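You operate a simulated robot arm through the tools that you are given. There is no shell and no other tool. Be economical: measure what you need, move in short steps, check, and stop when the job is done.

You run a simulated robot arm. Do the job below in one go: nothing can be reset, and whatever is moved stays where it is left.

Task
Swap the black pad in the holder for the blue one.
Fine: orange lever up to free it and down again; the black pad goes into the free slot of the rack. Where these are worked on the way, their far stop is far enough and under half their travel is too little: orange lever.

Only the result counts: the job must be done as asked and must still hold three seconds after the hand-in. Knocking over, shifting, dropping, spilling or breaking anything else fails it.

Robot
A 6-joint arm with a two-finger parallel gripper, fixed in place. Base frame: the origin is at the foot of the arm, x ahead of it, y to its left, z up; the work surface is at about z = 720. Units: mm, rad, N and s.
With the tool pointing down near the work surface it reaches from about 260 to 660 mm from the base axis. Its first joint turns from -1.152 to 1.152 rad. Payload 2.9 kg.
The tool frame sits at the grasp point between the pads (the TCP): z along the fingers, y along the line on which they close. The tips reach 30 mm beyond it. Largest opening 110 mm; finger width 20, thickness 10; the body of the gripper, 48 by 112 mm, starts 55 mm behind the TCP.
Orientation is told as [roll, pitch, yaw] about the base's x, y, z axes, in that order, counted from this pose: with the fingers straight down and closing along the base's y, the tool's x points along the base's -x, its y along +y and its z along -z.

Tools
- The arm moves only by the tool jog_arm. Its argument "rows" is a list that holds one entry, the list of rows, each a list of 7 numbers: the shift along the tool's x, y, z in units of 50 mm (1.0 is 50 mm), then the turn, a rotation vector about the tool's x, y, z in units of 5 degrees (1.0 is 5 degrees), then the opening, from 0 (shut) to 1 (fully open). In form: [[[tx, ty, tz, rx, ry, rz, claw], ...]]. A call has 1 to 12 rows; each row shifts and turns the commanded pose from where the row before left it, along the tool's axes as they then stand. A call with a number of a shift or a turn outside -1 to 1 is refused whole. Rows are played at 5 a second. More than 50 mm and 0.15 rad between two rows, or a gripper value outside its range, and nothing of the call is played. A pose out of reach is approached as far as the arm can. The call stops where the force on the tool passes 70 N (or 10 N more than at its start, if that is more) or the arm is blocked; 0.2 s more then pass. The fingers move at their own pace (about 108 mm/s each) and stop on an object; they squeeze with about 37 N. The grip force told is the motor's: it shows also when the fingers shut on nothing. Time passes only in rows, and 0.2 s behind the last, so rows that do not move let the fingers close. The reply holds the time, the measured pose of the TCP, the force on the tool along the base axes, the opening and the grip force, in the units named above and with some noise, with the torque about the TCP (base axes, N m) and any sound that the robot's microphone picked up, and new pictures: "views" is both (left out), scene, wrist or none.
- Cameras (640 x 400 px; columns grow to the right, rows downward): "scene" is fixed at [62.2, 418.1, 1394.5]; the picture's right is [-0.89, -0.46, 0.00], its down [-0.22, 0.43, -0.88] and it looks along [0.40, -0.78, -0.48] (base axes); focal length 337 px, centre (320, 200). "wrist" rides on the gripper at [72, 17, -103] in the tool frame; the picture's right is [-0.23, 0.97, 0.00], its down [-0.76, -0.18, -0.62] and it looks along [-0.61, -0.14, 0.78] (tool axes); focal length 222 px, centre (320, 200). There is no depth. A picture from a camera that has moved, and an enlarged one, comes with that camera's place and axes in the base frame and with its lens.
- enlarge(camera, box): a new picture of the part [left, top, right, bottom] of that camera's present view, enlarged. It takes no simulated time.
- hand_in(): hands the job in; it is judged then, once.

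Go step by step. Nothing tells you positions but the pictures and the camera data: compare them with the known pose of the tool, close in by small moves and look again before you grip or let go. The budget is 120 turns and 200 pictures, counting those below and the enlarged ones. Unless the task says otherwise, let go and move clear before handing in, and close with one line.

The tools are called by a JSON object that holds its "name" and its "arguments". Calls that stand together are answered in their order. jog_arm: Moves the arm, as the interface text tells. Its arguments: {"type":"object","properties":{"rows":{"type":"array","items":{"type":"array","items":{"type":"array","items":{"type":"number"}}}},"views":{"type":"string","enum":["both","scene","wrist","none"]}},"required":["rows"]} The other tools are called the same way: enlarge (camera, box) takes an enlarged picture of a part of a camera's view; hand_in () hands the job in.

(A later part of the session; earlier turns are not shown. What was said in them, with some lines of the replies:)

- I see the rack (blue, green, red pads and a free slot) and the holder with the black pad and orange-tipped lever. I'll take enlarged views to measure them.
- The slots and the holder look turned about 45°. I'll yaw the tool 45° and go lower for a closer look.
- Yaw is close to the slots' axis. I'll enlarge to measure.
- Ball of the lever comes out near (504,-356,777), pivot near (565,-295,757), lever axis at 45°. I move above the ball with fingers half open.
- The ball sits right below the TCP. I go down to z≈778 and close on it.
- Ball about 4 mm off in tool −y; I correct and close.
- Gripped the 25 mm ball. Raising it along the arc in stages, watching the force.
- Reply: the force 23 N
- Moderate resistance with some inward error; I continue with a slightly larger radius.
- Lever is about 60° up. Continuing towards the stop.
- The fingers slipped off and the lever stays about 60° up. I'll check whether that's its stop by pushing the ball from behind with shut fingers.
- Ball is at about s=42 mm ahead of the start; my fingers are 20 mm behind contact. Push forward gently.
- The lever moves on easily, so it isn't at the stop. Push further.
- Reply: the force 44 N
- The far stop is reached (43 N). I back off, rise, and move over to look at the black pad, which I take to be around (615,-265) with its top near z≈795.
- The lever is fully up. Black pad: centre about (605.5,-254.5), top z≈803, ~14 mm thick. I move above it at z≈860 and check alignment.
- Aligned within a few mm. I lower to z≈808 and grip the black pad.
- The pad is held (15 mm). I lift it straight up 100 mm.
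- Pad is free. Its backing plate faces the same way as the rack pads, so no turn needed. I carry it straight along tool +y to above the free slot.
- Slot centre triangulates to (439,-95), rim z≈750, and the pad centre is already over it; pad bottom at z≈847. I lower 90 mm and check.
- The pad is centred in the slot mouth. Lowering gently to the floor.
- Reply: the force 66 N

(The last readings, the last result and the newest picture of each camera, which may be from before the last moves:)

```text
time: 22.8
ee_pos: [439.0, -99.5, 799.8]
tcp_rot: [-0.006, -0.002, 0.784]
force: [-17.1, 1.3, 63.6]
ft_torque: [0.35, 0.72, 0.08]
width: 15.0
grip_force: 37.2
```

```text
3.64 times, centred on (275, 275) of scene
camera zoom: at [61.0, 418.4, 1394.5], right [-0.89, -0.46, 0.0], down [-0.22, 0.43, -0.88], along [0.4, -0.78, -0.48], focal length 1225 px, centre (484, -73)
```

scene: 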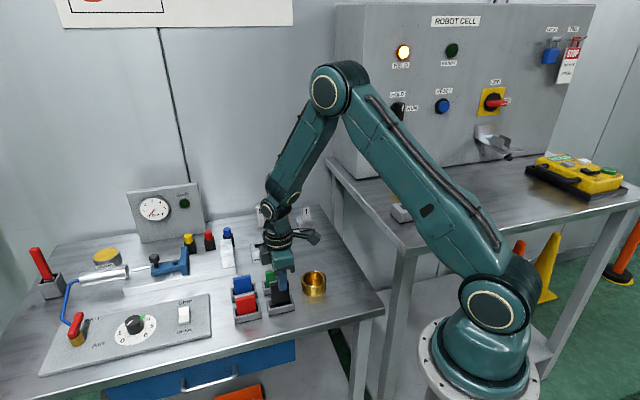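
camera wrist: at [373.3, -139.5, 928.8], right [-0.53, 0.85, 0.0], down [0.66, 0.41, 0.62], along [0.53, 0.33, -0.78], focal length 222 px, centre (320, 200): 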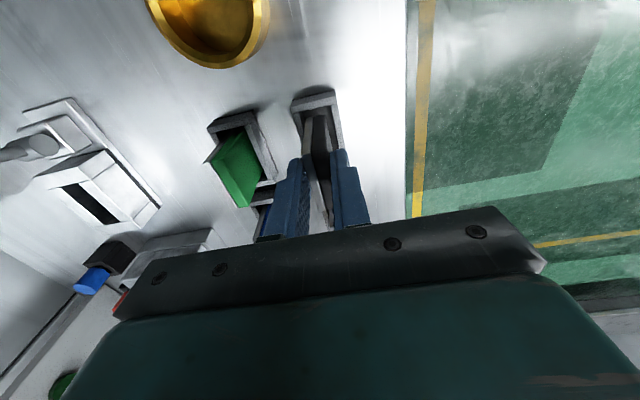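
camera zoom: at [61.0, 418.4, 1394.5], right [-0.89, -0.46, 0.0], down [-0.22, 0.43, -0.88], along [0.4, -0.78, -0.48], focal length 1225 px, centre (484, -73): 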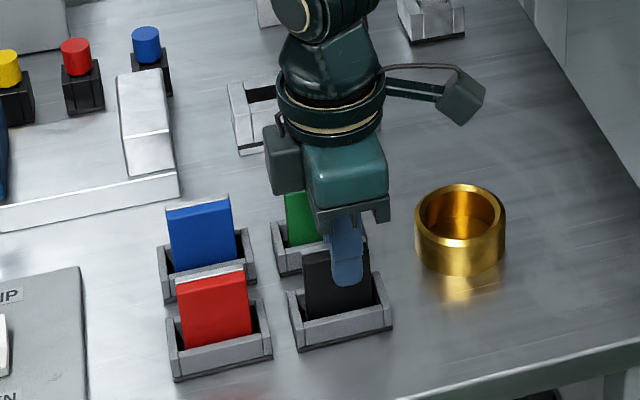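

Contact with the slot floor (pad stands as high as the red one). I relieve the load and open.

{"name": "jog_arm", "arguments": {"rows": [[[0, 0, -0.08, 0, 0, 0, 0.0], [0, 0, -0.03, 0, 0, 0, 0.0], [0, 0, 0, 0, 0, 0, 0.4], [0, 0, 0, 0, 0, 0, 0.4], [0, 0, 0, 0, 0, 0, 0.4]]]}}

{"name": "enlarge", "arguments": {"camera": "scene", "box": [230, 220, 320, 330]}}

{"name": "enlarge", "arguments": {"camera": "wrist", "box": [220, 50, 430, 230]}}

```text
time: 24.0
ee_pos: [437.9, -100.4, 801.3]
tcp_rot: [0.0, 0.0, 0.784]
force: [0.3, 1.1, 0.2]
ft_torque: [0.0, 0.0, 0.01]
width: 43.9
grip_force: 0.1
camera wrist: at [373.6, -139.0, 905.2], right [-0.53, 0.85, 0.0], down [0.66, 0.41, 0.62], along [0.53, 0.33, -0.78], focal length 222 px, centre (320, 200)
```

scene: 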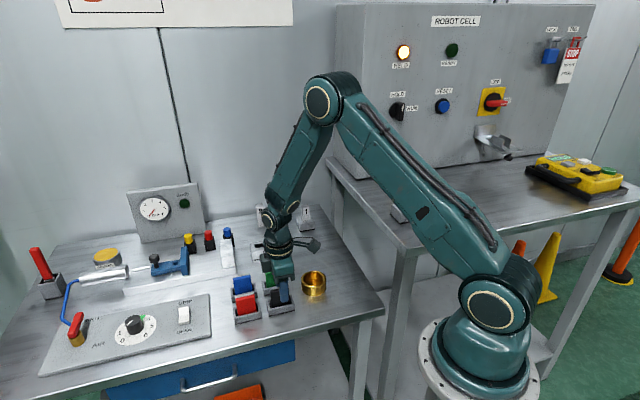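
wrist: 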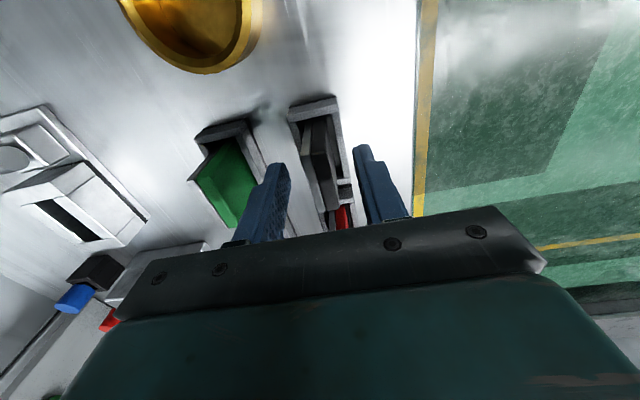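

```text
3.64 times, centred on (275, 275) of scene
camera zoom: at [62.2, 418.1, 1394.5], right [-0.89, -0.46, 0.0], down [-0.22, 0.43, -0.88], along [0.4, -0.78, -0.48], focal length 1225 px, centre (484, -73)
```

zoom: 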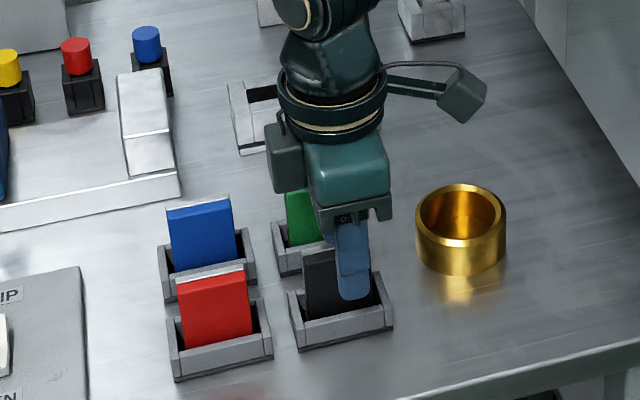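

```text
2.22 times, centred on (325, 140) of wrist
camera zoom: at [373.6, -139.0, 905.2], right [-0.53, 0.85, 0.0], down [0.66, 0.41, 0.62], along [0.53, 0.33, -0.78], focal length 494 px, centre (309, 333)
```

zoom: 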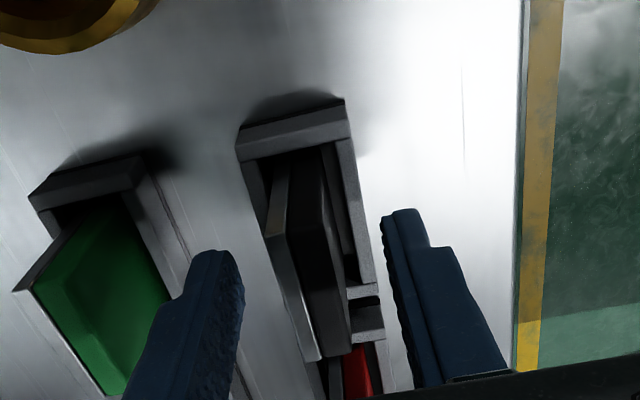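

Black pad stands in its slot. I rise and move over to the blue pad.

{"name": "jog_arm", "arguments": {"rows": [[[0, 0, -0.4, 0, 0, 0, 0.4], [0, 0, -0.8, 0, 0, 0, 0.4], [0, 0, -0.8, 0, 0, 0, 0.4], [-0.4, -0.5, 0, 0, 0, 0, 0.4], [-0.4, -0.5, 0, 0, 0, 0, 0.4], [-0.4, -0.5, 0, 0, 0, 0, 0.4], [0, 0, 0, 0, 0, 0, 0.4]]]}}

{"name": "enlarge", "arguments": {"camera": "scene", "box": [230, 220, 320, 330]}}

{"name": "enlarge", "arguments": {"camera": "wrist", "box": [250, 50, 430, 210]}}

```text
time: 25.6
ee_pos: [533.1, -109.9, 902.6]
tcp_rot: [0.001, 0.0, 0.784]
force: [0.0, -0.1, -0.6]
ft_torque: [-0.03, 0.01, 0.0]
width: 44.2
grip_force: 0.2
camera wrist: at [469.5, -149.1, 1005.6], right [-0.53, 0.85, 0.0], down [0.66, 0.41, 0.62], along [0.53, 0.33, -0.78], focal length 222 px, centre (320, 200)
```

scene: 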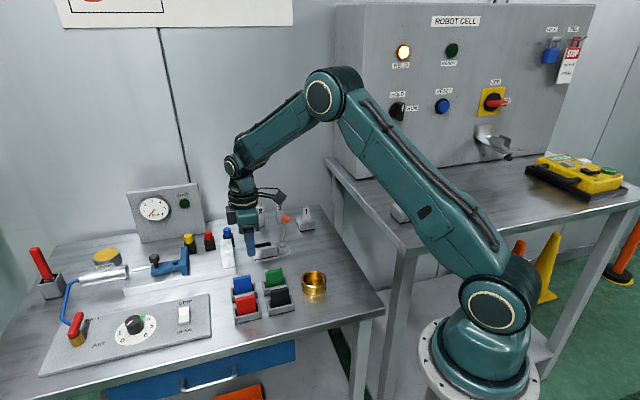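
wrist: 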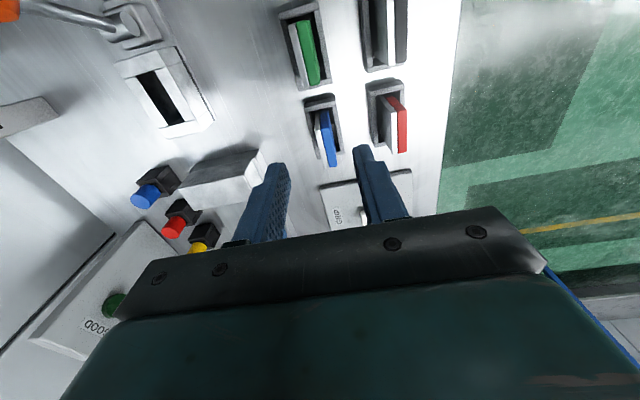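

```text
3.64 times, centred on (275, 275) of scene
camera zoom: at [62.2, 418.1, 1394.5], right [-0.89, -0.46, 0.0], down [-0.22, 0.43, -0.88], along [0.4, -0.78, -0.48], focal length 1225 px, centre (484, -73)
```

zoom: 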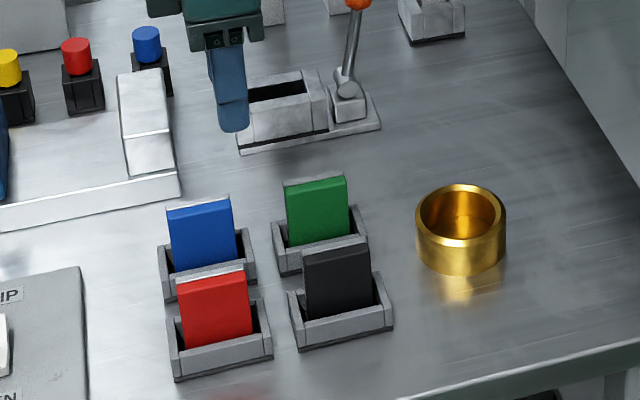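

```text
2.50 times, centred on (340, 130) of wrist
camera zoom: at [469.5, -149.1, 1005.6], right [-0.53, 0.85, 0.0], down [0.66, 0.41, 0.62], along [0.53, 0.33, -0.78], focal length 555 px, centre (270, 375)
```

zoom: 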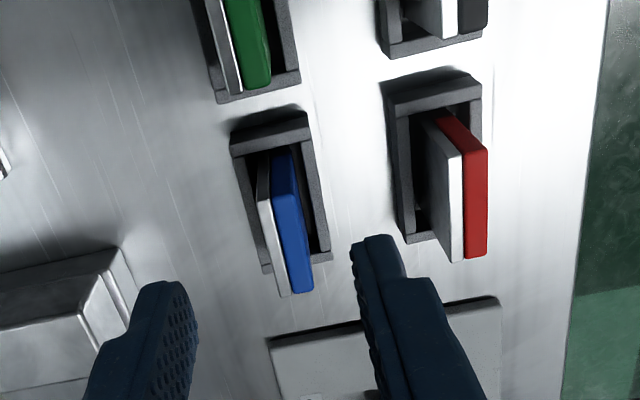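

Blue pad centre comes out at about (552,-88.5). I move over it and descend to the same grip height as for the black one in the rack.

{"name": "jog_arm", "arguments": {"rows": [[[-0.5, 0.036, 0, 0, 0, 0, 0.4], [0, 0, 0.6, 0, 0, 0, 0.4], [0, 0, 0.6, 0, 0, 0, 0.4], [0, 0, 0.5, 0, 0, 0, 0.4], [0, 0, 0.32, 0, 0, 0, 0.4], [0, 0, 0, 0, 0, 0, 0.4]]]}}

{"name": "enlarge", "arguments": {"camera": "scene", "box": [210, 220, 300, 330]}}

{"name": "enlarge", "arguments": {"camera": "wrist", "box": [220, 80, 430, 230]}}

```text
time: 27.0
ee_pos: [548.8, -91.1, 801.3]
tcp_rot: [0.001, 0.001, 0.784]
force: [-0.5, 0.4, 0.6]
ft_torque: [0.0, -0.03, -0.01]
width: 43.8
grip_force: 0.0
camera wrist: at [485.7, -130.9, 904.7], right [-0.53, 0.85, 0.0], down [0.66, 0.41, 0.62], along [0.53, 0.33, -0.78], focal length 222 px, centre (320, 200)
```

scene: 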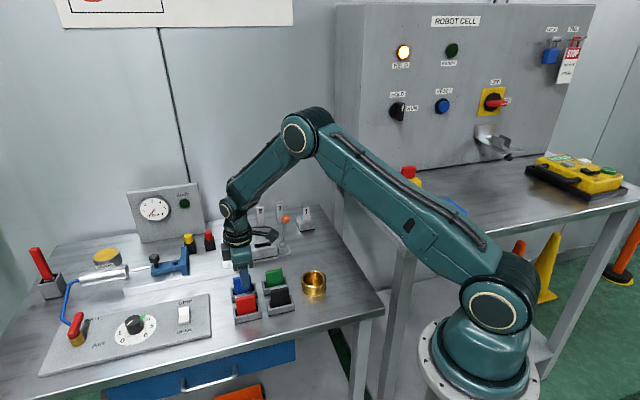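
wrist: 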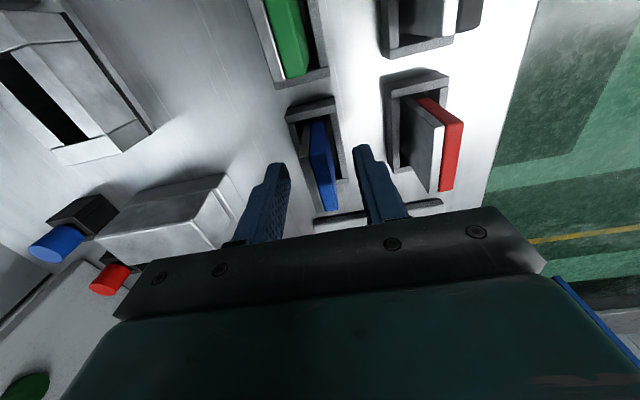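

```text
3.64 times, centred on (255, 275) of scene
camera zoom: at [62.2, 418.1, 1394.5], right [-0.89, -0.46, 0.0], down [-0.22, 0.43, -0.88], along [0.4, -0.78, -0.48], focal length 1225 px, centre (556, -73)
```

zoom: 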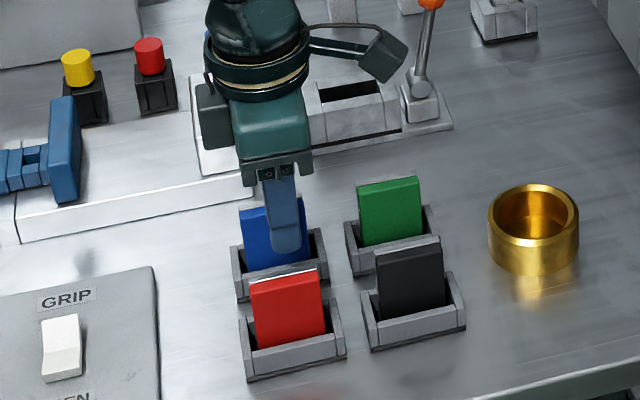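

```text
2.67 times, centred on (325, 155) of wrist
camera zoom: at [485.7, -130.9, 904.7], right [-0.53, 0.85, 0.0], down [0.66, 0.41, 0.62], along [0.53, 0.33, -0.78], focal length 592 px, centre (307, 320)
```

zoom: 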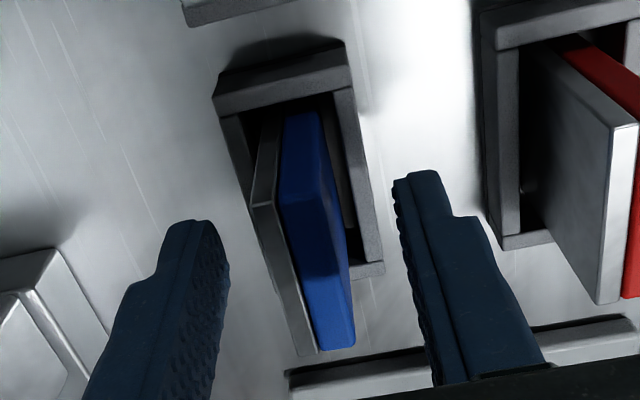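

Blue pad is between the fingers; close and lift.

{"name": "jog_arm", "arguments": {"rows": [[[0, 0, 0, 0, 0, 0, 0], [0, 0, 0, 0, 0, 0, 0], [0, 0, 0, 0, 0, 0, 0], [0, 0, -0.2, 0, 0, 0, 0], [0, 0, -0.5, 0, 0, 0, 0], [0, 0, -0.6, 0, 0, 0, 0], [0, 0, -0.6, 0, 0, 0, 0], [0, 0, -0.4, 0, 0, 0, 0], [0, 0, 0, 0, 0, 0, 0]]]}}

{"name": "enlarge", "arguments": {"camera": "scene", "box": [200, 180, 310, 290]}}

{"name": "enlarge", "arguments": {"camera": "wrist", "box": [220, 80, 430, 230]}}

```text
time: 29.0
ee_pos: [547.9, -91.4, 917.0]
tcp_rot: [0.0, -0.001, 0.784]
force: [-0.8, 0.2, -1.9]
ft_torque: [0.01, -0.02, -0.01]
width: 15.2
grip_force: 37.1
camera wrist: at [484.6, -130.2, 1020.9], right [-0.53, 0.85, 0.0], down [0.66, 0.41, 0.62], along [0.53, 0.33, -0.78], focal length 222 px, centre (320, 200)
```

scene: 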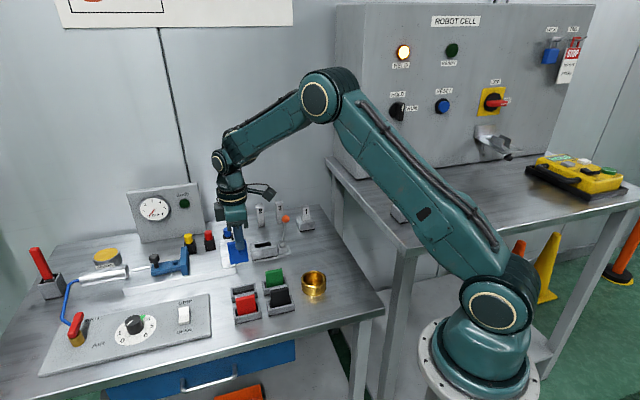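
wrist: 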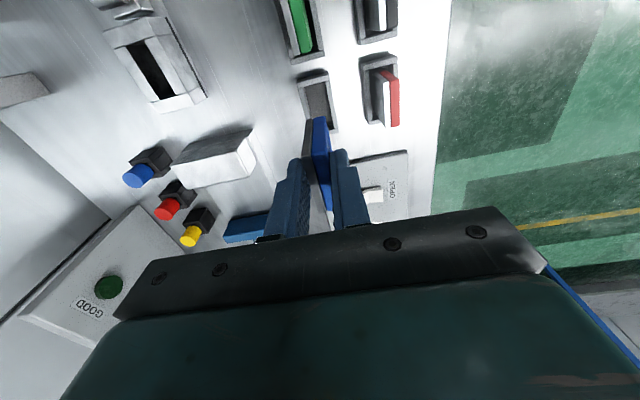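

```text
3.64 times, centred on (255, 235) of scene
camera zoom: at [62.2, 418.1, 1394.5], right [-0.89, -0.46, 0.0], down [-0.22, 0.43, -0.88], along [0.4, -0.78, -0.48], focal length 1225 px, centre (556, 73)
```

zoom: 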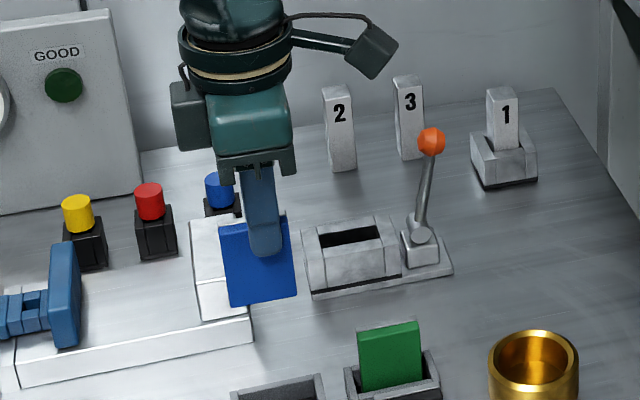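

```text
2.67 times, centred on (325, 155) of wrist
camera zoom: at [484.6, -130.2, 1020.9], right [-0.53, 0.85, 0.0], down [0.66, 0.41, 0.62], along [0.53, 0.33, -0.78], focal length 592 px, centre (307, 320)
```

zoom: 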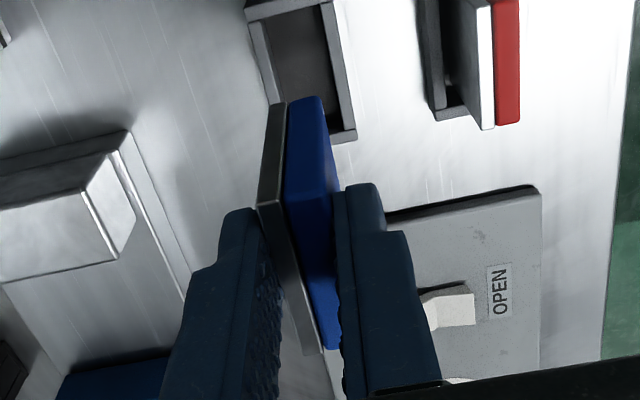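

Blue pad held the same way as the black one was. I carry it to above the holder at the pose where the black came out.

{"name": "jog_arm", "arguments": {"rows": [[[0.2, -0.3, 0, 0, 0, 0, 0], [0.26, -0.5, 0, 0, 0, 0, 0], [0.3, -0.6, 0, 0, 0, 0, 0], [0.3, -0.6, 0, 0, 0, 0, 0], [0.3, -0.6, 0, 0, 0, 0, 0], [0.2, -0.516, 0, 0, 0, 0, 0], [0, 0, 0, 0, 0, 0, 0], [0, 0, 0, 0, 0, 0, 0]]]}}

{"name": "enlarge", "arguments": {"camera": "scene", "box": [220, 160, 350, 260]}}

{"name": "enlarge", "arguments": {"camera": "wrist", "box": [220, 80, 430, 230]}}

```text
time: 30.8
ee_pos: [602.9, -257.0, 915.5]
tcp_rot: [0.0, 0.002, 0.786]
force: [0.4, 0.0, -1.1]
ft_torque: [0.03, 0.02, 0.01]
width: 15.0
grip_force: 37.0
camera wrist: at [539.6, -295.6, 1019.3], right [-0.53, 0.85, 0.0], down [0.66, 0.41, 0.62], along [0.53, 0.33, -0.78], focal length 222 px, centre (320, 200)
```

scene: 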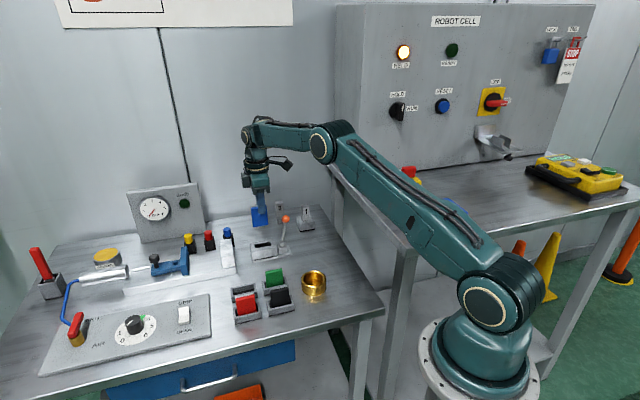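
wrist: 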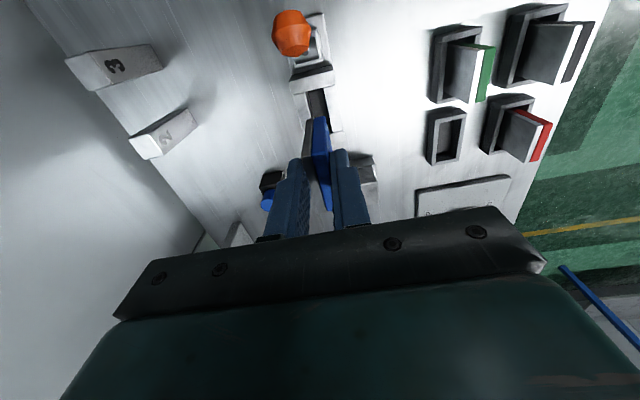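

```text
4.00 times, centred on (285, 210) of scene
camera zoom: at [62.2, 418.1, 1394.5], right [-0.89, -0.46, 0.0], down [-0.22, 0.43, -0.88], along [0.4, -0.78, -0.48], focal length 1347 px, centre (460, 160)
```

zoom: 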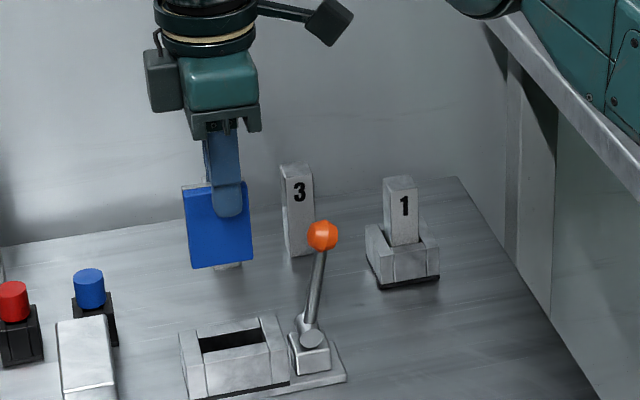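

```text
2.67 times, centred on (325, 155) of wrist
camera zoom: at [539.6, -295.6, 1019.3], right [-0.53, 0.85, 0.0], down [0.66, 0.41, 0.62], along [0.53, 0.33, -0.78], focal length 592 px, centre (307, 320)
```

zoom: 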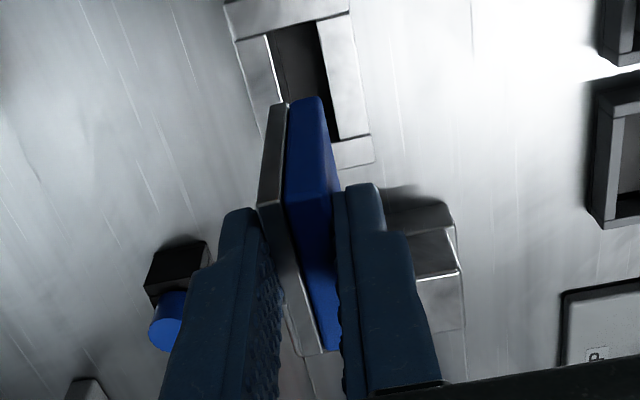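

Nearly identical to the black pad's pose, about 2 mm too far forward. I correct and lower 70 mm to just above the holder.

{"name": "jog_arm", "arguments": {"rows": [[[0.036, 0, 0.2, 0, 0, 0, 0], [0, 0, 0.5, 0, 0, 0, 0], [0, 0, 0.5, 0, 0, 0, 0], [0, 0, 0.2, 0, 0, 0, 0], [0, 0, 0, 0, 0, 0, 0]]], "views": "none"}}

{"name": "enlarge", "arguments": {"camera": "scene", "box": [235, 190, 315, 270]}}

{"name": "enlarge", "arguments": {"camera": "wrist", "box": [240, 50, 400, 210]}}

```text
time: 32.0
ee_pos: [602.3, -257.8, 846.9]
tcp_rot: [0.001, 0.001, 0.785]
force: [0.0, -0.1, -0.7]
ft_torque: [0.01, 0.02, -0.01]
width: 15.0
grip_force: 37.1
```

```text
5.00 times, centred on (275, 230) of scene
camera zoom: at [62.2, 418.1, 1394.5], right [-0.89, -0.46, 0.0], down [-0.22, 0.43, -0.88], along [0.4, -0.78, -0.48], focal length 1684 px, centre (545, 50)
```

zoom: 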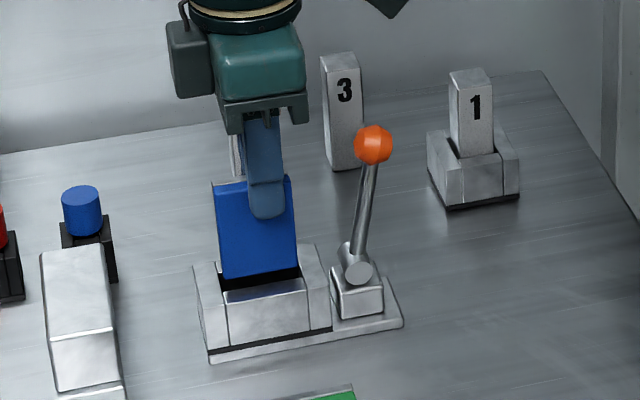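

```text
2.50 times, centred on (320, 130) of wrist
camera zoom: at [538.2, -296.8, 950.6], right [-0.53, 0.85, 0.0], down [0.66, 0.41, 0.62], along [0.53, 0.33, -0.78], focal length 555 px, centre (320, 375)
```

zoom: 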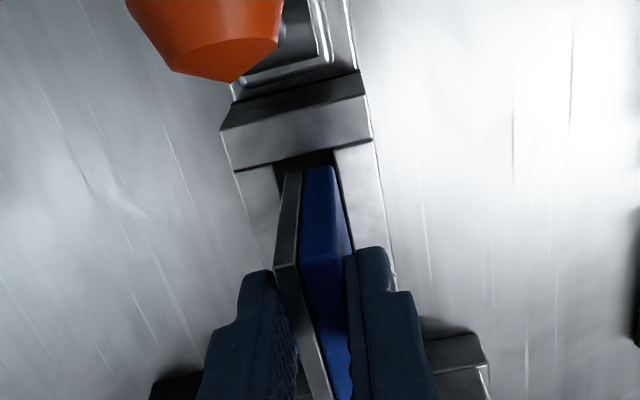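

Centred over the slot, slightly to the right; I nudge 1 mm and lower into the holder.

{"name": "jog_arm", "arguments": {"rows": [[[0, -0.02, 0.16, 0, 0, 0, 0], [0, 0, 0.14, 0, 0, 0, 0], [0, 0, 0.14, 0, 0, 0, 0], [0, 0, 0.12, 0, 0, 0, 0], [0, 0, 0.08, 0, 0, 0, 0], [0, 0, 0, 0, 0, 0, 0]]], "views": "none"}}

{"name": "enlarge", "arguments": {"camera": "scene", "box": [235, 190, 315, 270]}}

```text
time: 33.4
ee_pos: [603.0, -258.3, 814.7]
tcp_rot: [0.0, 0.001, 0.787]
force: [0.3, -1.2, -1.5]
ft_torque: [-0.01, 0.0, -0.01]
width: 15.0
grip_force: 37.4
```

```text
5.00 times, centred on (275, 230) of scene
camera zoom: at [62.2, 418.1, 1394.5], right [-0.89, -0.46, 0.0], down [-0.22, 0.43, -0.88], along [0.4, -0.78, -0.48], focal length 1684 px, centre (545, 50)
```

zoom: 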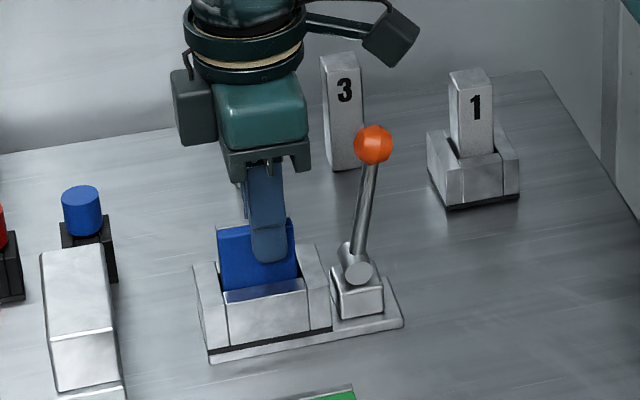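

It slid in freely. A few more mm to the floor, small steps.

{"name": "jog_arm", "arguments": {"rows": [[[0, 0, 0.05, 0, 0, 0, 0], [0, 0, 0.03, 0, 0, 0, 0], [0, 0, 0.03, 0, 0, 0, 0], [0, 0, 0, 0, 0, 0, 0]]], "views": "none"}}

```text
time: 34.4
ee_pos: [603.2, -259.5, 807.5]
tcp_rot: [-0.001, 0.0, 0.786]
force: [0.3, -0.1, -1.1]
ft_torque: [-0.02, -0.03, -0.01]
width: 15.0
grip_force: 36.9
```

{"name": "jog_arm", "arguments": {"rows": [[[0, 0, 0.04, 0, 0, 0, 0], [0, 0, 0.04, 0, 0, 0, 0], [0, 0, 0, 0, 0, 0, 0]]], "views": "none"}}

{"name": "enlarge", "arguments": {"camera": "scene", "box": [220, 180, 350, 280]}}

```text
time: 35.2
ee_pos: [604.2, -258.7, 807.7]
tcp_rot: [-0.003, -0.001, 0.785]
force: [-11.6, 6.4, 35.2]
ft_torque: [0.43, 0.78, 0.07]
width: 15.1
grip_force: 36.9
```

```text
4.00 times, centred on (285, 230) of scene
camera zoom: at [61.3, 418.6, 1394.4], right [-0.89, -0.46, 0.0], down [-0.22, 0.43, -0.88], along [0.4, -0.78, -0.48], focal length 1347 px, centre (460, 80)
```

zoom: 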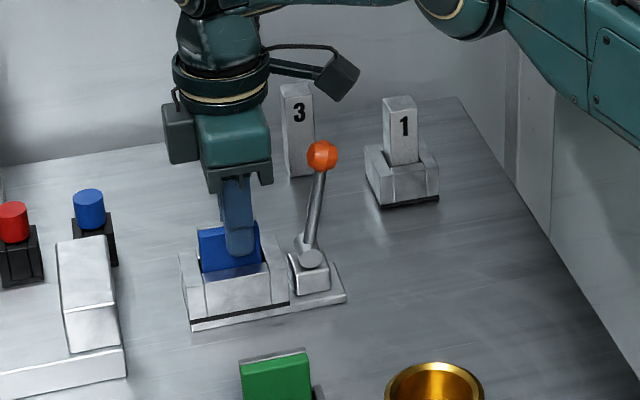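

Seated on the floor, same height as the black one had. I relieve, open and rise.

{"name": "jog_arm", "arguments": {"rows": [[[0, 0, -0.06, 0, 0, 0, 0], [0, 0, -0.02, 0, 0, 0, 0], [0, 0, 0, 0, 0, 0, 0.4], [0, 0, 0, 0, 0, 0, 0.4], [0, 0, -0.4, 0, 0, 0, 0.4], [0, 0, -0.8, 0, 0, 0, 0.4], [0, 0, -0.8, 0, 0, 0, 0.4], [0, 0, 0, 0, 0, 0, 0.4]]]}}

{"name": "enlarge", "arguments": {"camera": "scene", "box": [220, 180, 350, 280]}}

{"name": "enlarge", "arguments": {"camera": "wrist", "box": [220, 20, 430, 200]}}

```text
time: 37.0
ee_pos: [603.9, -259.2, 909.2]
tcp_rot: [0.0, 0.001, 0.787]
force: [-0.1, -0.2, 0.8]
ft_torque: [-0.03, -0.01, 0.03]
width: 44.3
grip_force: 0.0
camera wrist: at [540.2, -297.6, 1013.5], right [-0.53, 0.85, 0.0], down [0.66, 0.41, 0.62], along [0.53, 0.33, -0.78], focal length 222 px, centre (320, 200)
```

scene: 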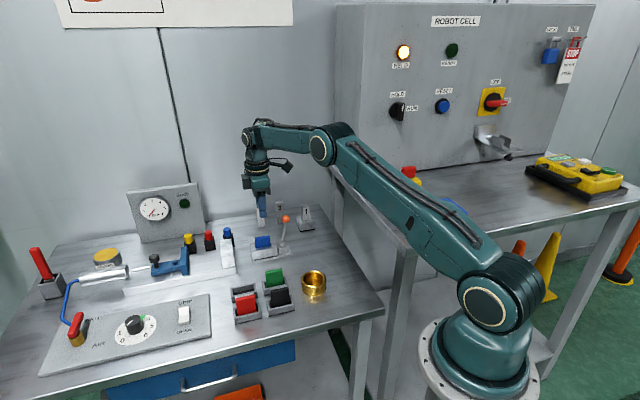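
wrist: 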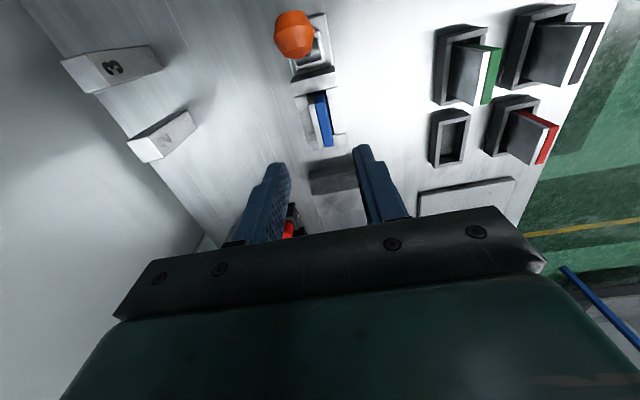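

```text
4.00 times, centred on (285, 230) of scene
camera zoom: at [62.2, 418.1, 1394.5], right [-0.89, -0.46, 0.0], down [-0.22, 0.43, -0.88], along [0.4, -0.78, -0.48], focal length 1347 px, centre (460, 80)
```

zoom: 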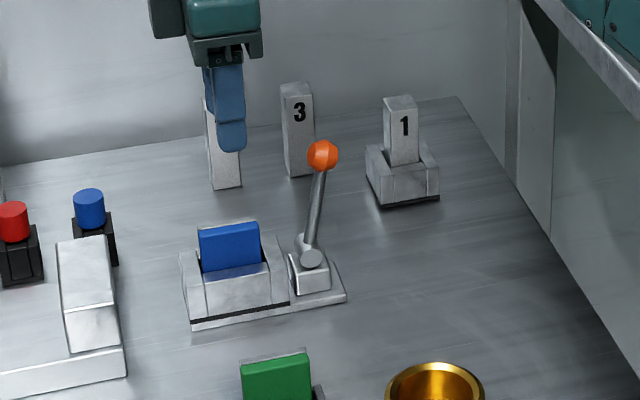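

```text
2.22 times, centred on (325, 110) of wrist
camera zoom: at [540.2, -297.6, 1013.5], right [-0.53, 0.85, 0.0], down [0.66, 0.41, 0.62], along [0.53, 0.33, -0.78], focal length 494 px, centre (309, 400)
```

zoom: 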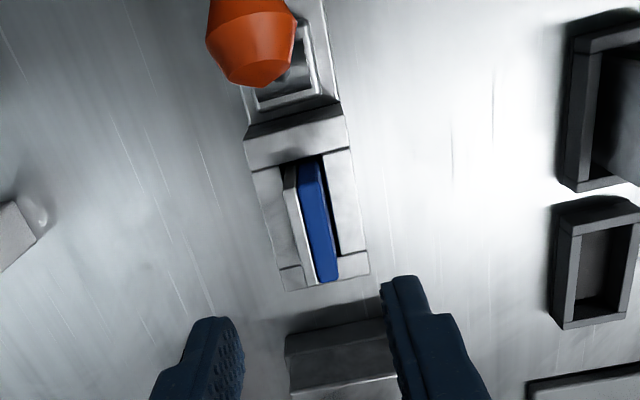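

Blue is seated well. Now the lever: I move over the ball at about (553,-308,844) and grip it again.

{"name": "jog_arm", "arguments": {"rows": [[[0.7, 0, 0, 0, 0, 0, 0.5], [0.7, 0.01, 0, 0, 0, 0, 0.5], [0, 0, 0.6, 0, 0, 0, 0.5], [0, 0, 0.68, 0, 0, 0, 0.5], [0, 0, 0, 0, 0, 0, 0.5]]]}}

{"name": "enlarge", "arguments": {"camera": "scene", "box": [220, 180, 350, 280]}}

```text
time: 38.2
ee_pos: [554.5, -308.8, 844.6]
tcp_rot: [0.0, 0.0, 0.785]
force: [0.3, 0.3, -0.5]
ft_torque: [0.0, 0.03, -0.01]
width: 55.2
grip_force: 0.1
camera wrist: at [490.1, -347.5, 948.2], right [-0.53, 0.85, 0.0], down [0.66, 0.41, 0.62], along [0.53, 0.33, -0.78], focal length 222 px, centre (320, 200)
```

scene: 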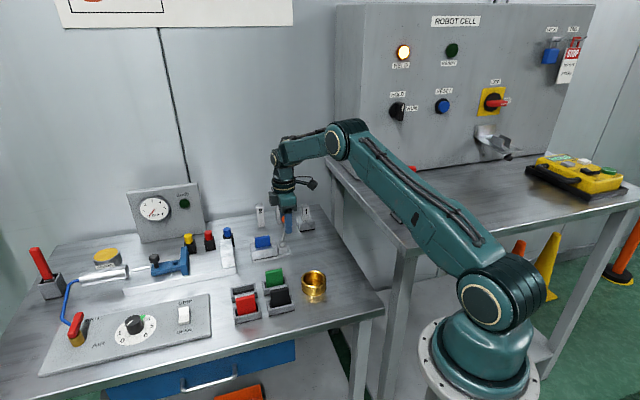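
wrist: 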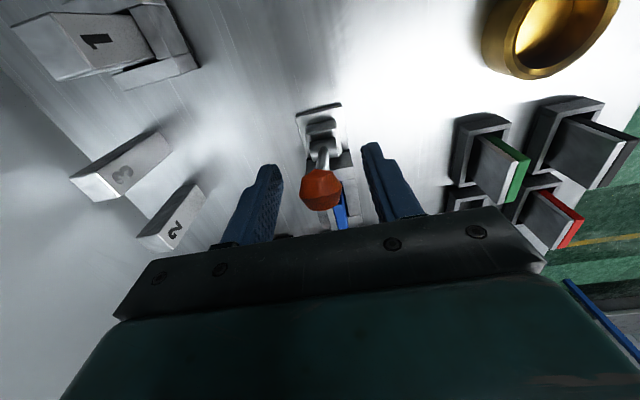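

```text
4.00 times, centred on (285, 230) of scene
camera zoom: at [62.2, 418.1, 1394.5], right [-0.89, -0.46, 0.0], down [-0.22, 0.43, -0.88], along [0.4, -0.78, -0.48], focal length 1347 px, centre (460, 80)
```

zoom: 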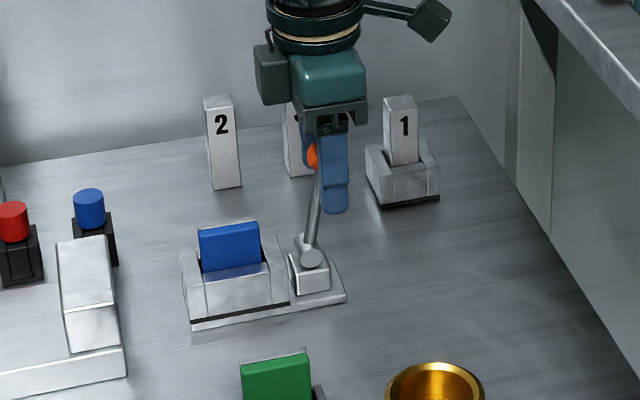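

Ball is between the fingers. Close and swing down the first part of the arc.

{"name": "jog_arm", "arguments": {"rows": [[[-0.04, 0, -0.04, 0, 0, 0, 0.5], [0, 0, 0, 0, 0, 0, 0.1], [0, 0, 0, 0, 0, 0, 0.1], [0, 0, 0, 0, 0, 0, 0.1], [0.177, 0, 0.058, 0, 0, 0, 0.1], [0.177, 0, 0.058, 0, 0, 0, 0.1], [0.161, 0, 0.093, 0, 0, 0, 0.1], [0.161, 0, 0.093, 0, 0, 0, 0.1], [0, 0, 0, 0, 0, 0, 0.1]]], "views": "none"}}

{"name": "enlarge", "arguments": {"camera": "scene", "box": [220, 180, 350, 280]}}

```text
time: 40.2
ee_pos: [531.5, -330.6, 832.0]
tcp_rot: [-0.002, 0.001, 0.785]
force: [3.5, 5.8, 17.0]
ft_torque: [0.89, -0.92, 0.0]
width: 24.8
grip_force: 45.2
```

```text
4.00 times, centred on (285, 230) of scene
camera zoom: at [62.0, 418.4, 1394.5], right [-0.89, -0.46, 0.0], down [-0.22, 0.43, -0.88], along [0.4, -0.78, -0.48], focal length 1347 px, centre (460, 80)
```

zoom: 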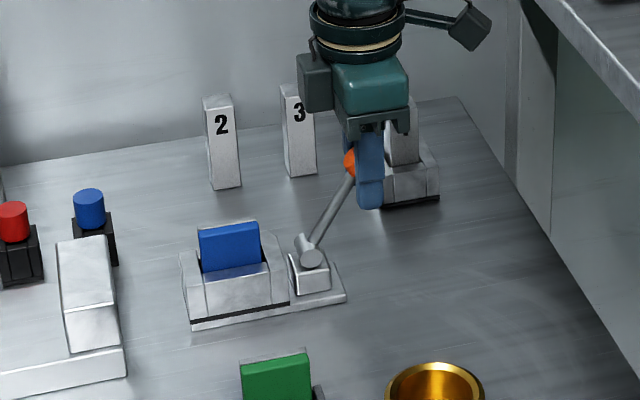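

Tracking well. Continue down the arc.

{"name": "jog_arm", "arguments": {"rows": [[[0.138, 0, 0.124, 0, 0, 0, 0.1], [0.138, 0, 0.124, 0, 0, 0, 0.1], [0.11, 0, 0.151, 0, 0, 0, 0.1], [0.11, 0, 0.151, 0, 0, 0, 0.1], [0, 0, 0, 0, 0, 0, 0.1]]], "views": "none"}}

{"name": "enlarge", "arguments": {"camera": "scene", "box": [220, 180, 350, 280]}}

```text
time: 41.4
ee_pos: [514.7, -350.3, 803.6]
tcp_rot: [-0.002, -0.001, 0.785]
force: [5.7, 0.5, 12.6]
ft_torque: [0.78, -0.84, 0.01]
width: 24.9
grip_force: 44.8
```

```text
4.00 times, centred on (285, 230) of scene
camera zoom: at [62.1, 418.2, 1394.5], right [-0.89, -0.46, 0.0], down [-0.22, 0.43, -0.88], along [0.4, -0.78, -0.48], focal length 1347 px, centre (460, 80)
```

zoom: 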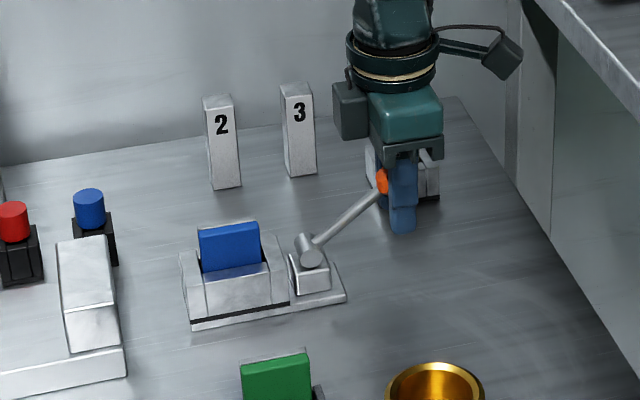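

{"name": "jog_arm", "arguments": {"rows": [[[0.07, 0, 0.15, 0, 0, 0, 0.1], [0.05, 0, 0.15, 0, 0, 0, 0.1], [0.03, 0, 0.15, 0, 0, 0, 0.1], [0.02, 0, 0.15, 0, 0, 0, 0.1], [0, 0, 0.1, 0, 0, 0, 0.1], [0, 0, 0, 0, 0, 0, 0.1]]], "views": "none"}}

{"name": "enlarge", "arguments": {"camera": "scene", "box": [220, 180, 350, 280]}}

```text
time: 42.8
ee_pos: [506.1, -356.4, 768.3]
tcp_rot: [0.0, -0.002, 0.782]
force: [-14.4, -20.1, 15.9]
ft_torque: [0.85, -0.82, -0.02]
width: 24.9
grip_force: 44.5
```

```text
4.00 times, centred on (285, 230) of scene
camera zoom: at [61.6, 417.9, 1394.6], right [-0.89, -0.46, 0.0], down [-0.22, 0.43, -0.88], along [0.4, -0.78, -0.48], focal length 1347 px, centre (460, 80)
```

zoom: 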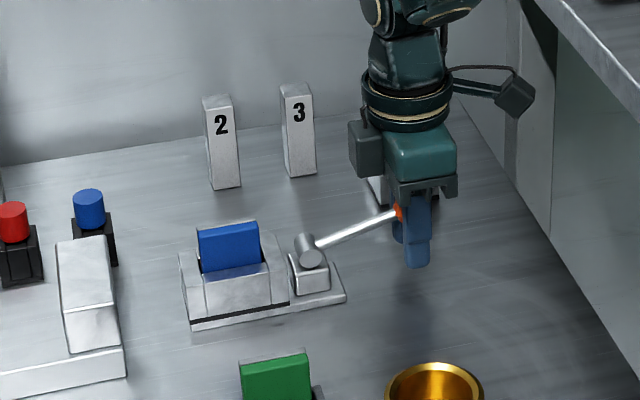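

Lever is about at its original angle. A small extra push to be sure, then release and look.

{"name": "jog_arm", "arguments": {"rows": [[[0.04, 0, 0.06, 0, 0, 0, 0.1], [0, 0, 0.06, 0, 0, 0, 0.1], [0, 0, 0, 0, 0, 0, 0.1]]], "views": "none"}}

```text
time: 43.6
ee_pos: [505.7, -356.9, 761.4]
tcp_rot: [-0.001, 0.0, 0.783]
force: [-14.0, -13.1, 15.4]
ft_torque: [0.89, -0.92, -0.01]
width: 24.8
grip_force: 45.5
```

{"name": "jog_arm", "arguments": {"rows": [[[0, 0, 0, 0, 0, 0, 0.5], [0, 0, 0, 0, 0, 0, 0.5], [0, 0, -0.5, 0, 0, 0, 0.5], [0, 0, -0.8, 0, 0, 0, 0.5], [0, 0, -0.6, 0, 0, 0, 0.5], [0, 0, 0, 0, 0, 0, 0.5]]]}}

{"name": "enlarge", "arguments": {"camera": "scene", "box": [220, 180, 350, 280]}}

```text
time: 45.0
ee_pos: [506.5, -355.9, 856.1]
tcp_rot: [-0.001, 0.0, 0.784]
force: [-0.1, 0.1, -0.7]
ft_torque: [-0.04, -0.03, 0.02]
width: 55.0
grip_force: 0.1
camera wrist: at [442.6, -394.6, 959.4], right [-0.53, 0.85, 0.0], down [0.66, 0.41, 0.62], along [0.53, 0.33, -0.78], focal length 222 px, centre (320, 200)
```

scene: 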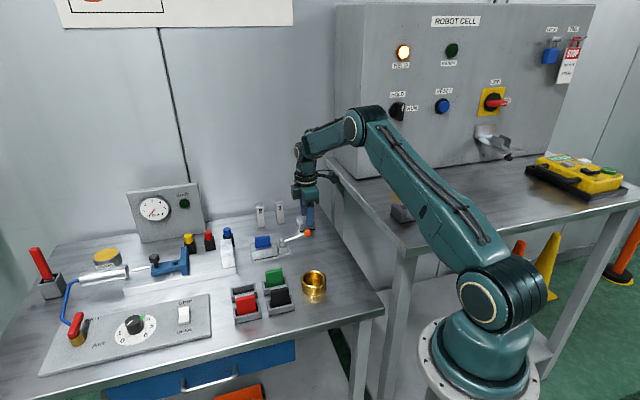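
wrist: 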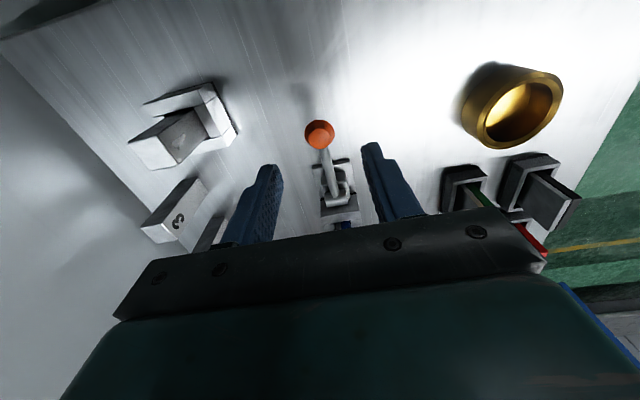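

```text
4.00 times, centred on (285, 230) of scene
camera zoom: at [62.2, 418.1, 1394.5], right [-0.89, -0.46, 0.0], down [-0.22, 0.43, -0.88], along [0.4, -0.78, -0.48], focal length 1347 px, centre (460, 80)
```

zoom: 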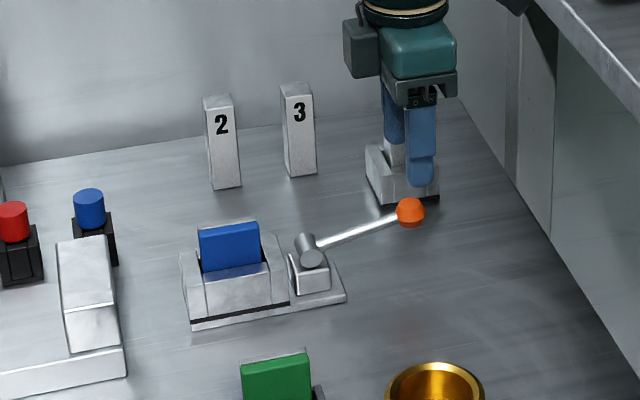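

The ball sits ~3 mm higher than originally, so I press it from above with shut fingers to the stop.

{"name": "jog_arm", "arguments": {"rows": [[[0.02, 0, 0, 0, 0, 0, 0], [0, 0, 0, 0, 0, 0, 0], [0, 0, 0.4, 0, 0, 0, 0], [0, 0, 0.2, 0, 0, 0, 0], [0, 0, 0.1, 0, 0, 0, 0], [0, 0, 0.1, 0, 0, 0, 0], [0, 0, 0.1, 0, 0, 0, 0], [0, 0, 0, 0, 0, 0, 0]]], "views": "none"}}

{"name": "enlarge", "arguments": {"camera": "scene", "box": [220, 180, 350, 280]}}

```text
time: 46.8
ee_pos: [504.7, -357.4, 815.4]
tcp_rot: [-0.003, -0.001, 0.784]
force: [-12.9, 3.4, 32.9]
ft_torque: [0.11, 0.38, 0.13]
width: 0.1
grip_force: 36.8
```

```text
4.00 times, centred on (285, 230) of scene
camera zoom: at [61.4, 418.6, 1394.4], right [-0.89, -0.46, 0.0], down [-0.22, 0.43, -0.88], along [0.4, -0.78, -0.48], focal length 1347 px, centre (460, 80)
```

zoom: 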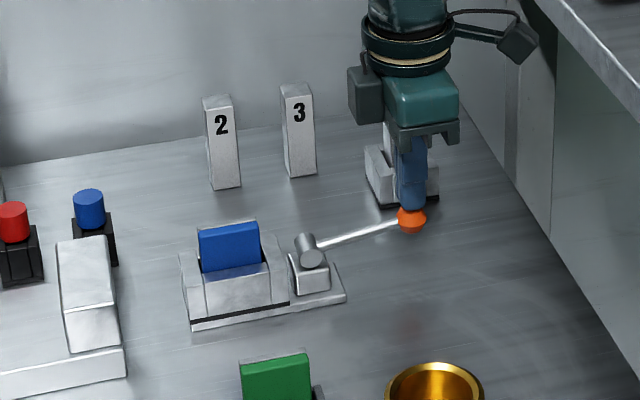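

The ball is back at its original place against the stop. I rise clear and do a last check.

{"name": "jog_arm", "arguments": {"rows": [[[0, 0, -0.4, 0, 0, 0, 0], [0, 0, -0.8, 0, 0, 0, 0.2], [0, 0, -0.8, 0, 0, 0, 0.4], [0.6, 0, -0.6, 0, 0, 0, 0.4], [0.6, 0, 0, 0, 0, 0, 0.4], [0, 0, 0, 0, 0, 0, 0.4]]], "views": "scene"}}

{"name": "enlarge", "arguments": {"camera": "scene", "box": [220, 190, 340, 330]}}

{"name": "enlarge", "arguments": {"camera": "scene", "box": [220, 180, 350, 280]}}

```text
time: 48.2
ee_pos: [462.9, -398.5, 942.7]
tcp_rot: [0.001, 0.0, 0.786]
force: [-0.4, -0.2, -0.2]
ft_torque: [-0.01, 0.01, 0.01]
width: 44.2
grip_force: 0.0
```

scene: 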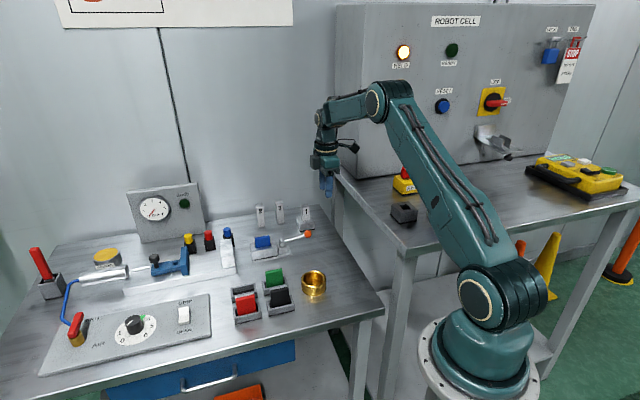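

```text
2.86 times, centred on (280, 260) of scene
camera zoom: at [62.2, 418.1, 1394.5], right [-0.89, -0.46, 0.0], down [-0.22, 0.43, -0.88], along [0.4, -0.78, -0.48], focal length 962 px, centre (434, 29)
```

zoom: 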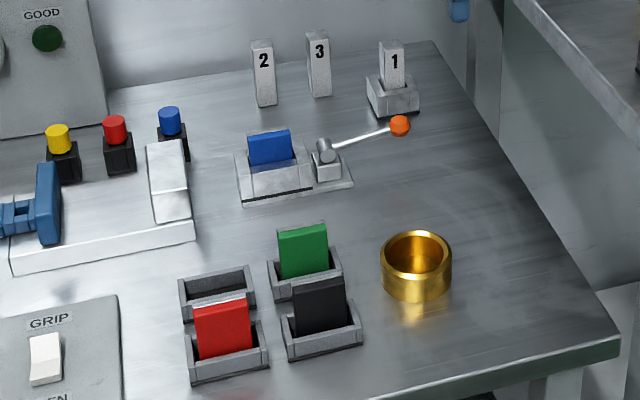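

```text
4.00 times, centred on (285, 230) of scene
camera zoom: at [62.2, 418.1, 1394.5], right [-0.89, -0.46, 0.0], down [-0.22, 0.43, -0.88], along [0.4, -0.78, -0.48], focal length 1347 px, centre (460, 80)
```

zoom: 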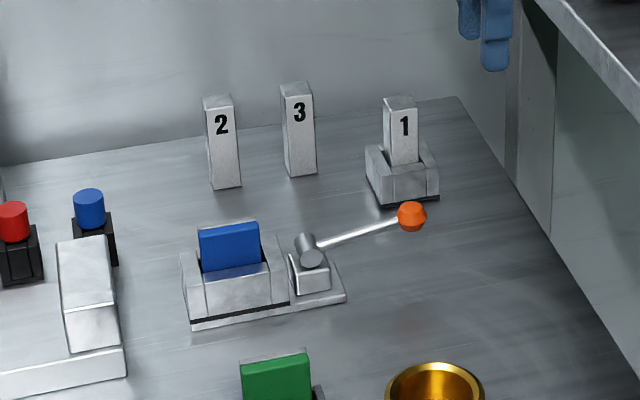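

Blue is in the holder, black is in the formerly free slot, the lever is down as at the start, and nothing else has moved. Handing in.

{"name": "hand_in", "arguments": {}}

```text
The job is handed in.
```

The blue pad is in the holder, the black pad is in the rack slot that was free, and the orange lever went up to its stop and is back down where it started. The job is handed in.
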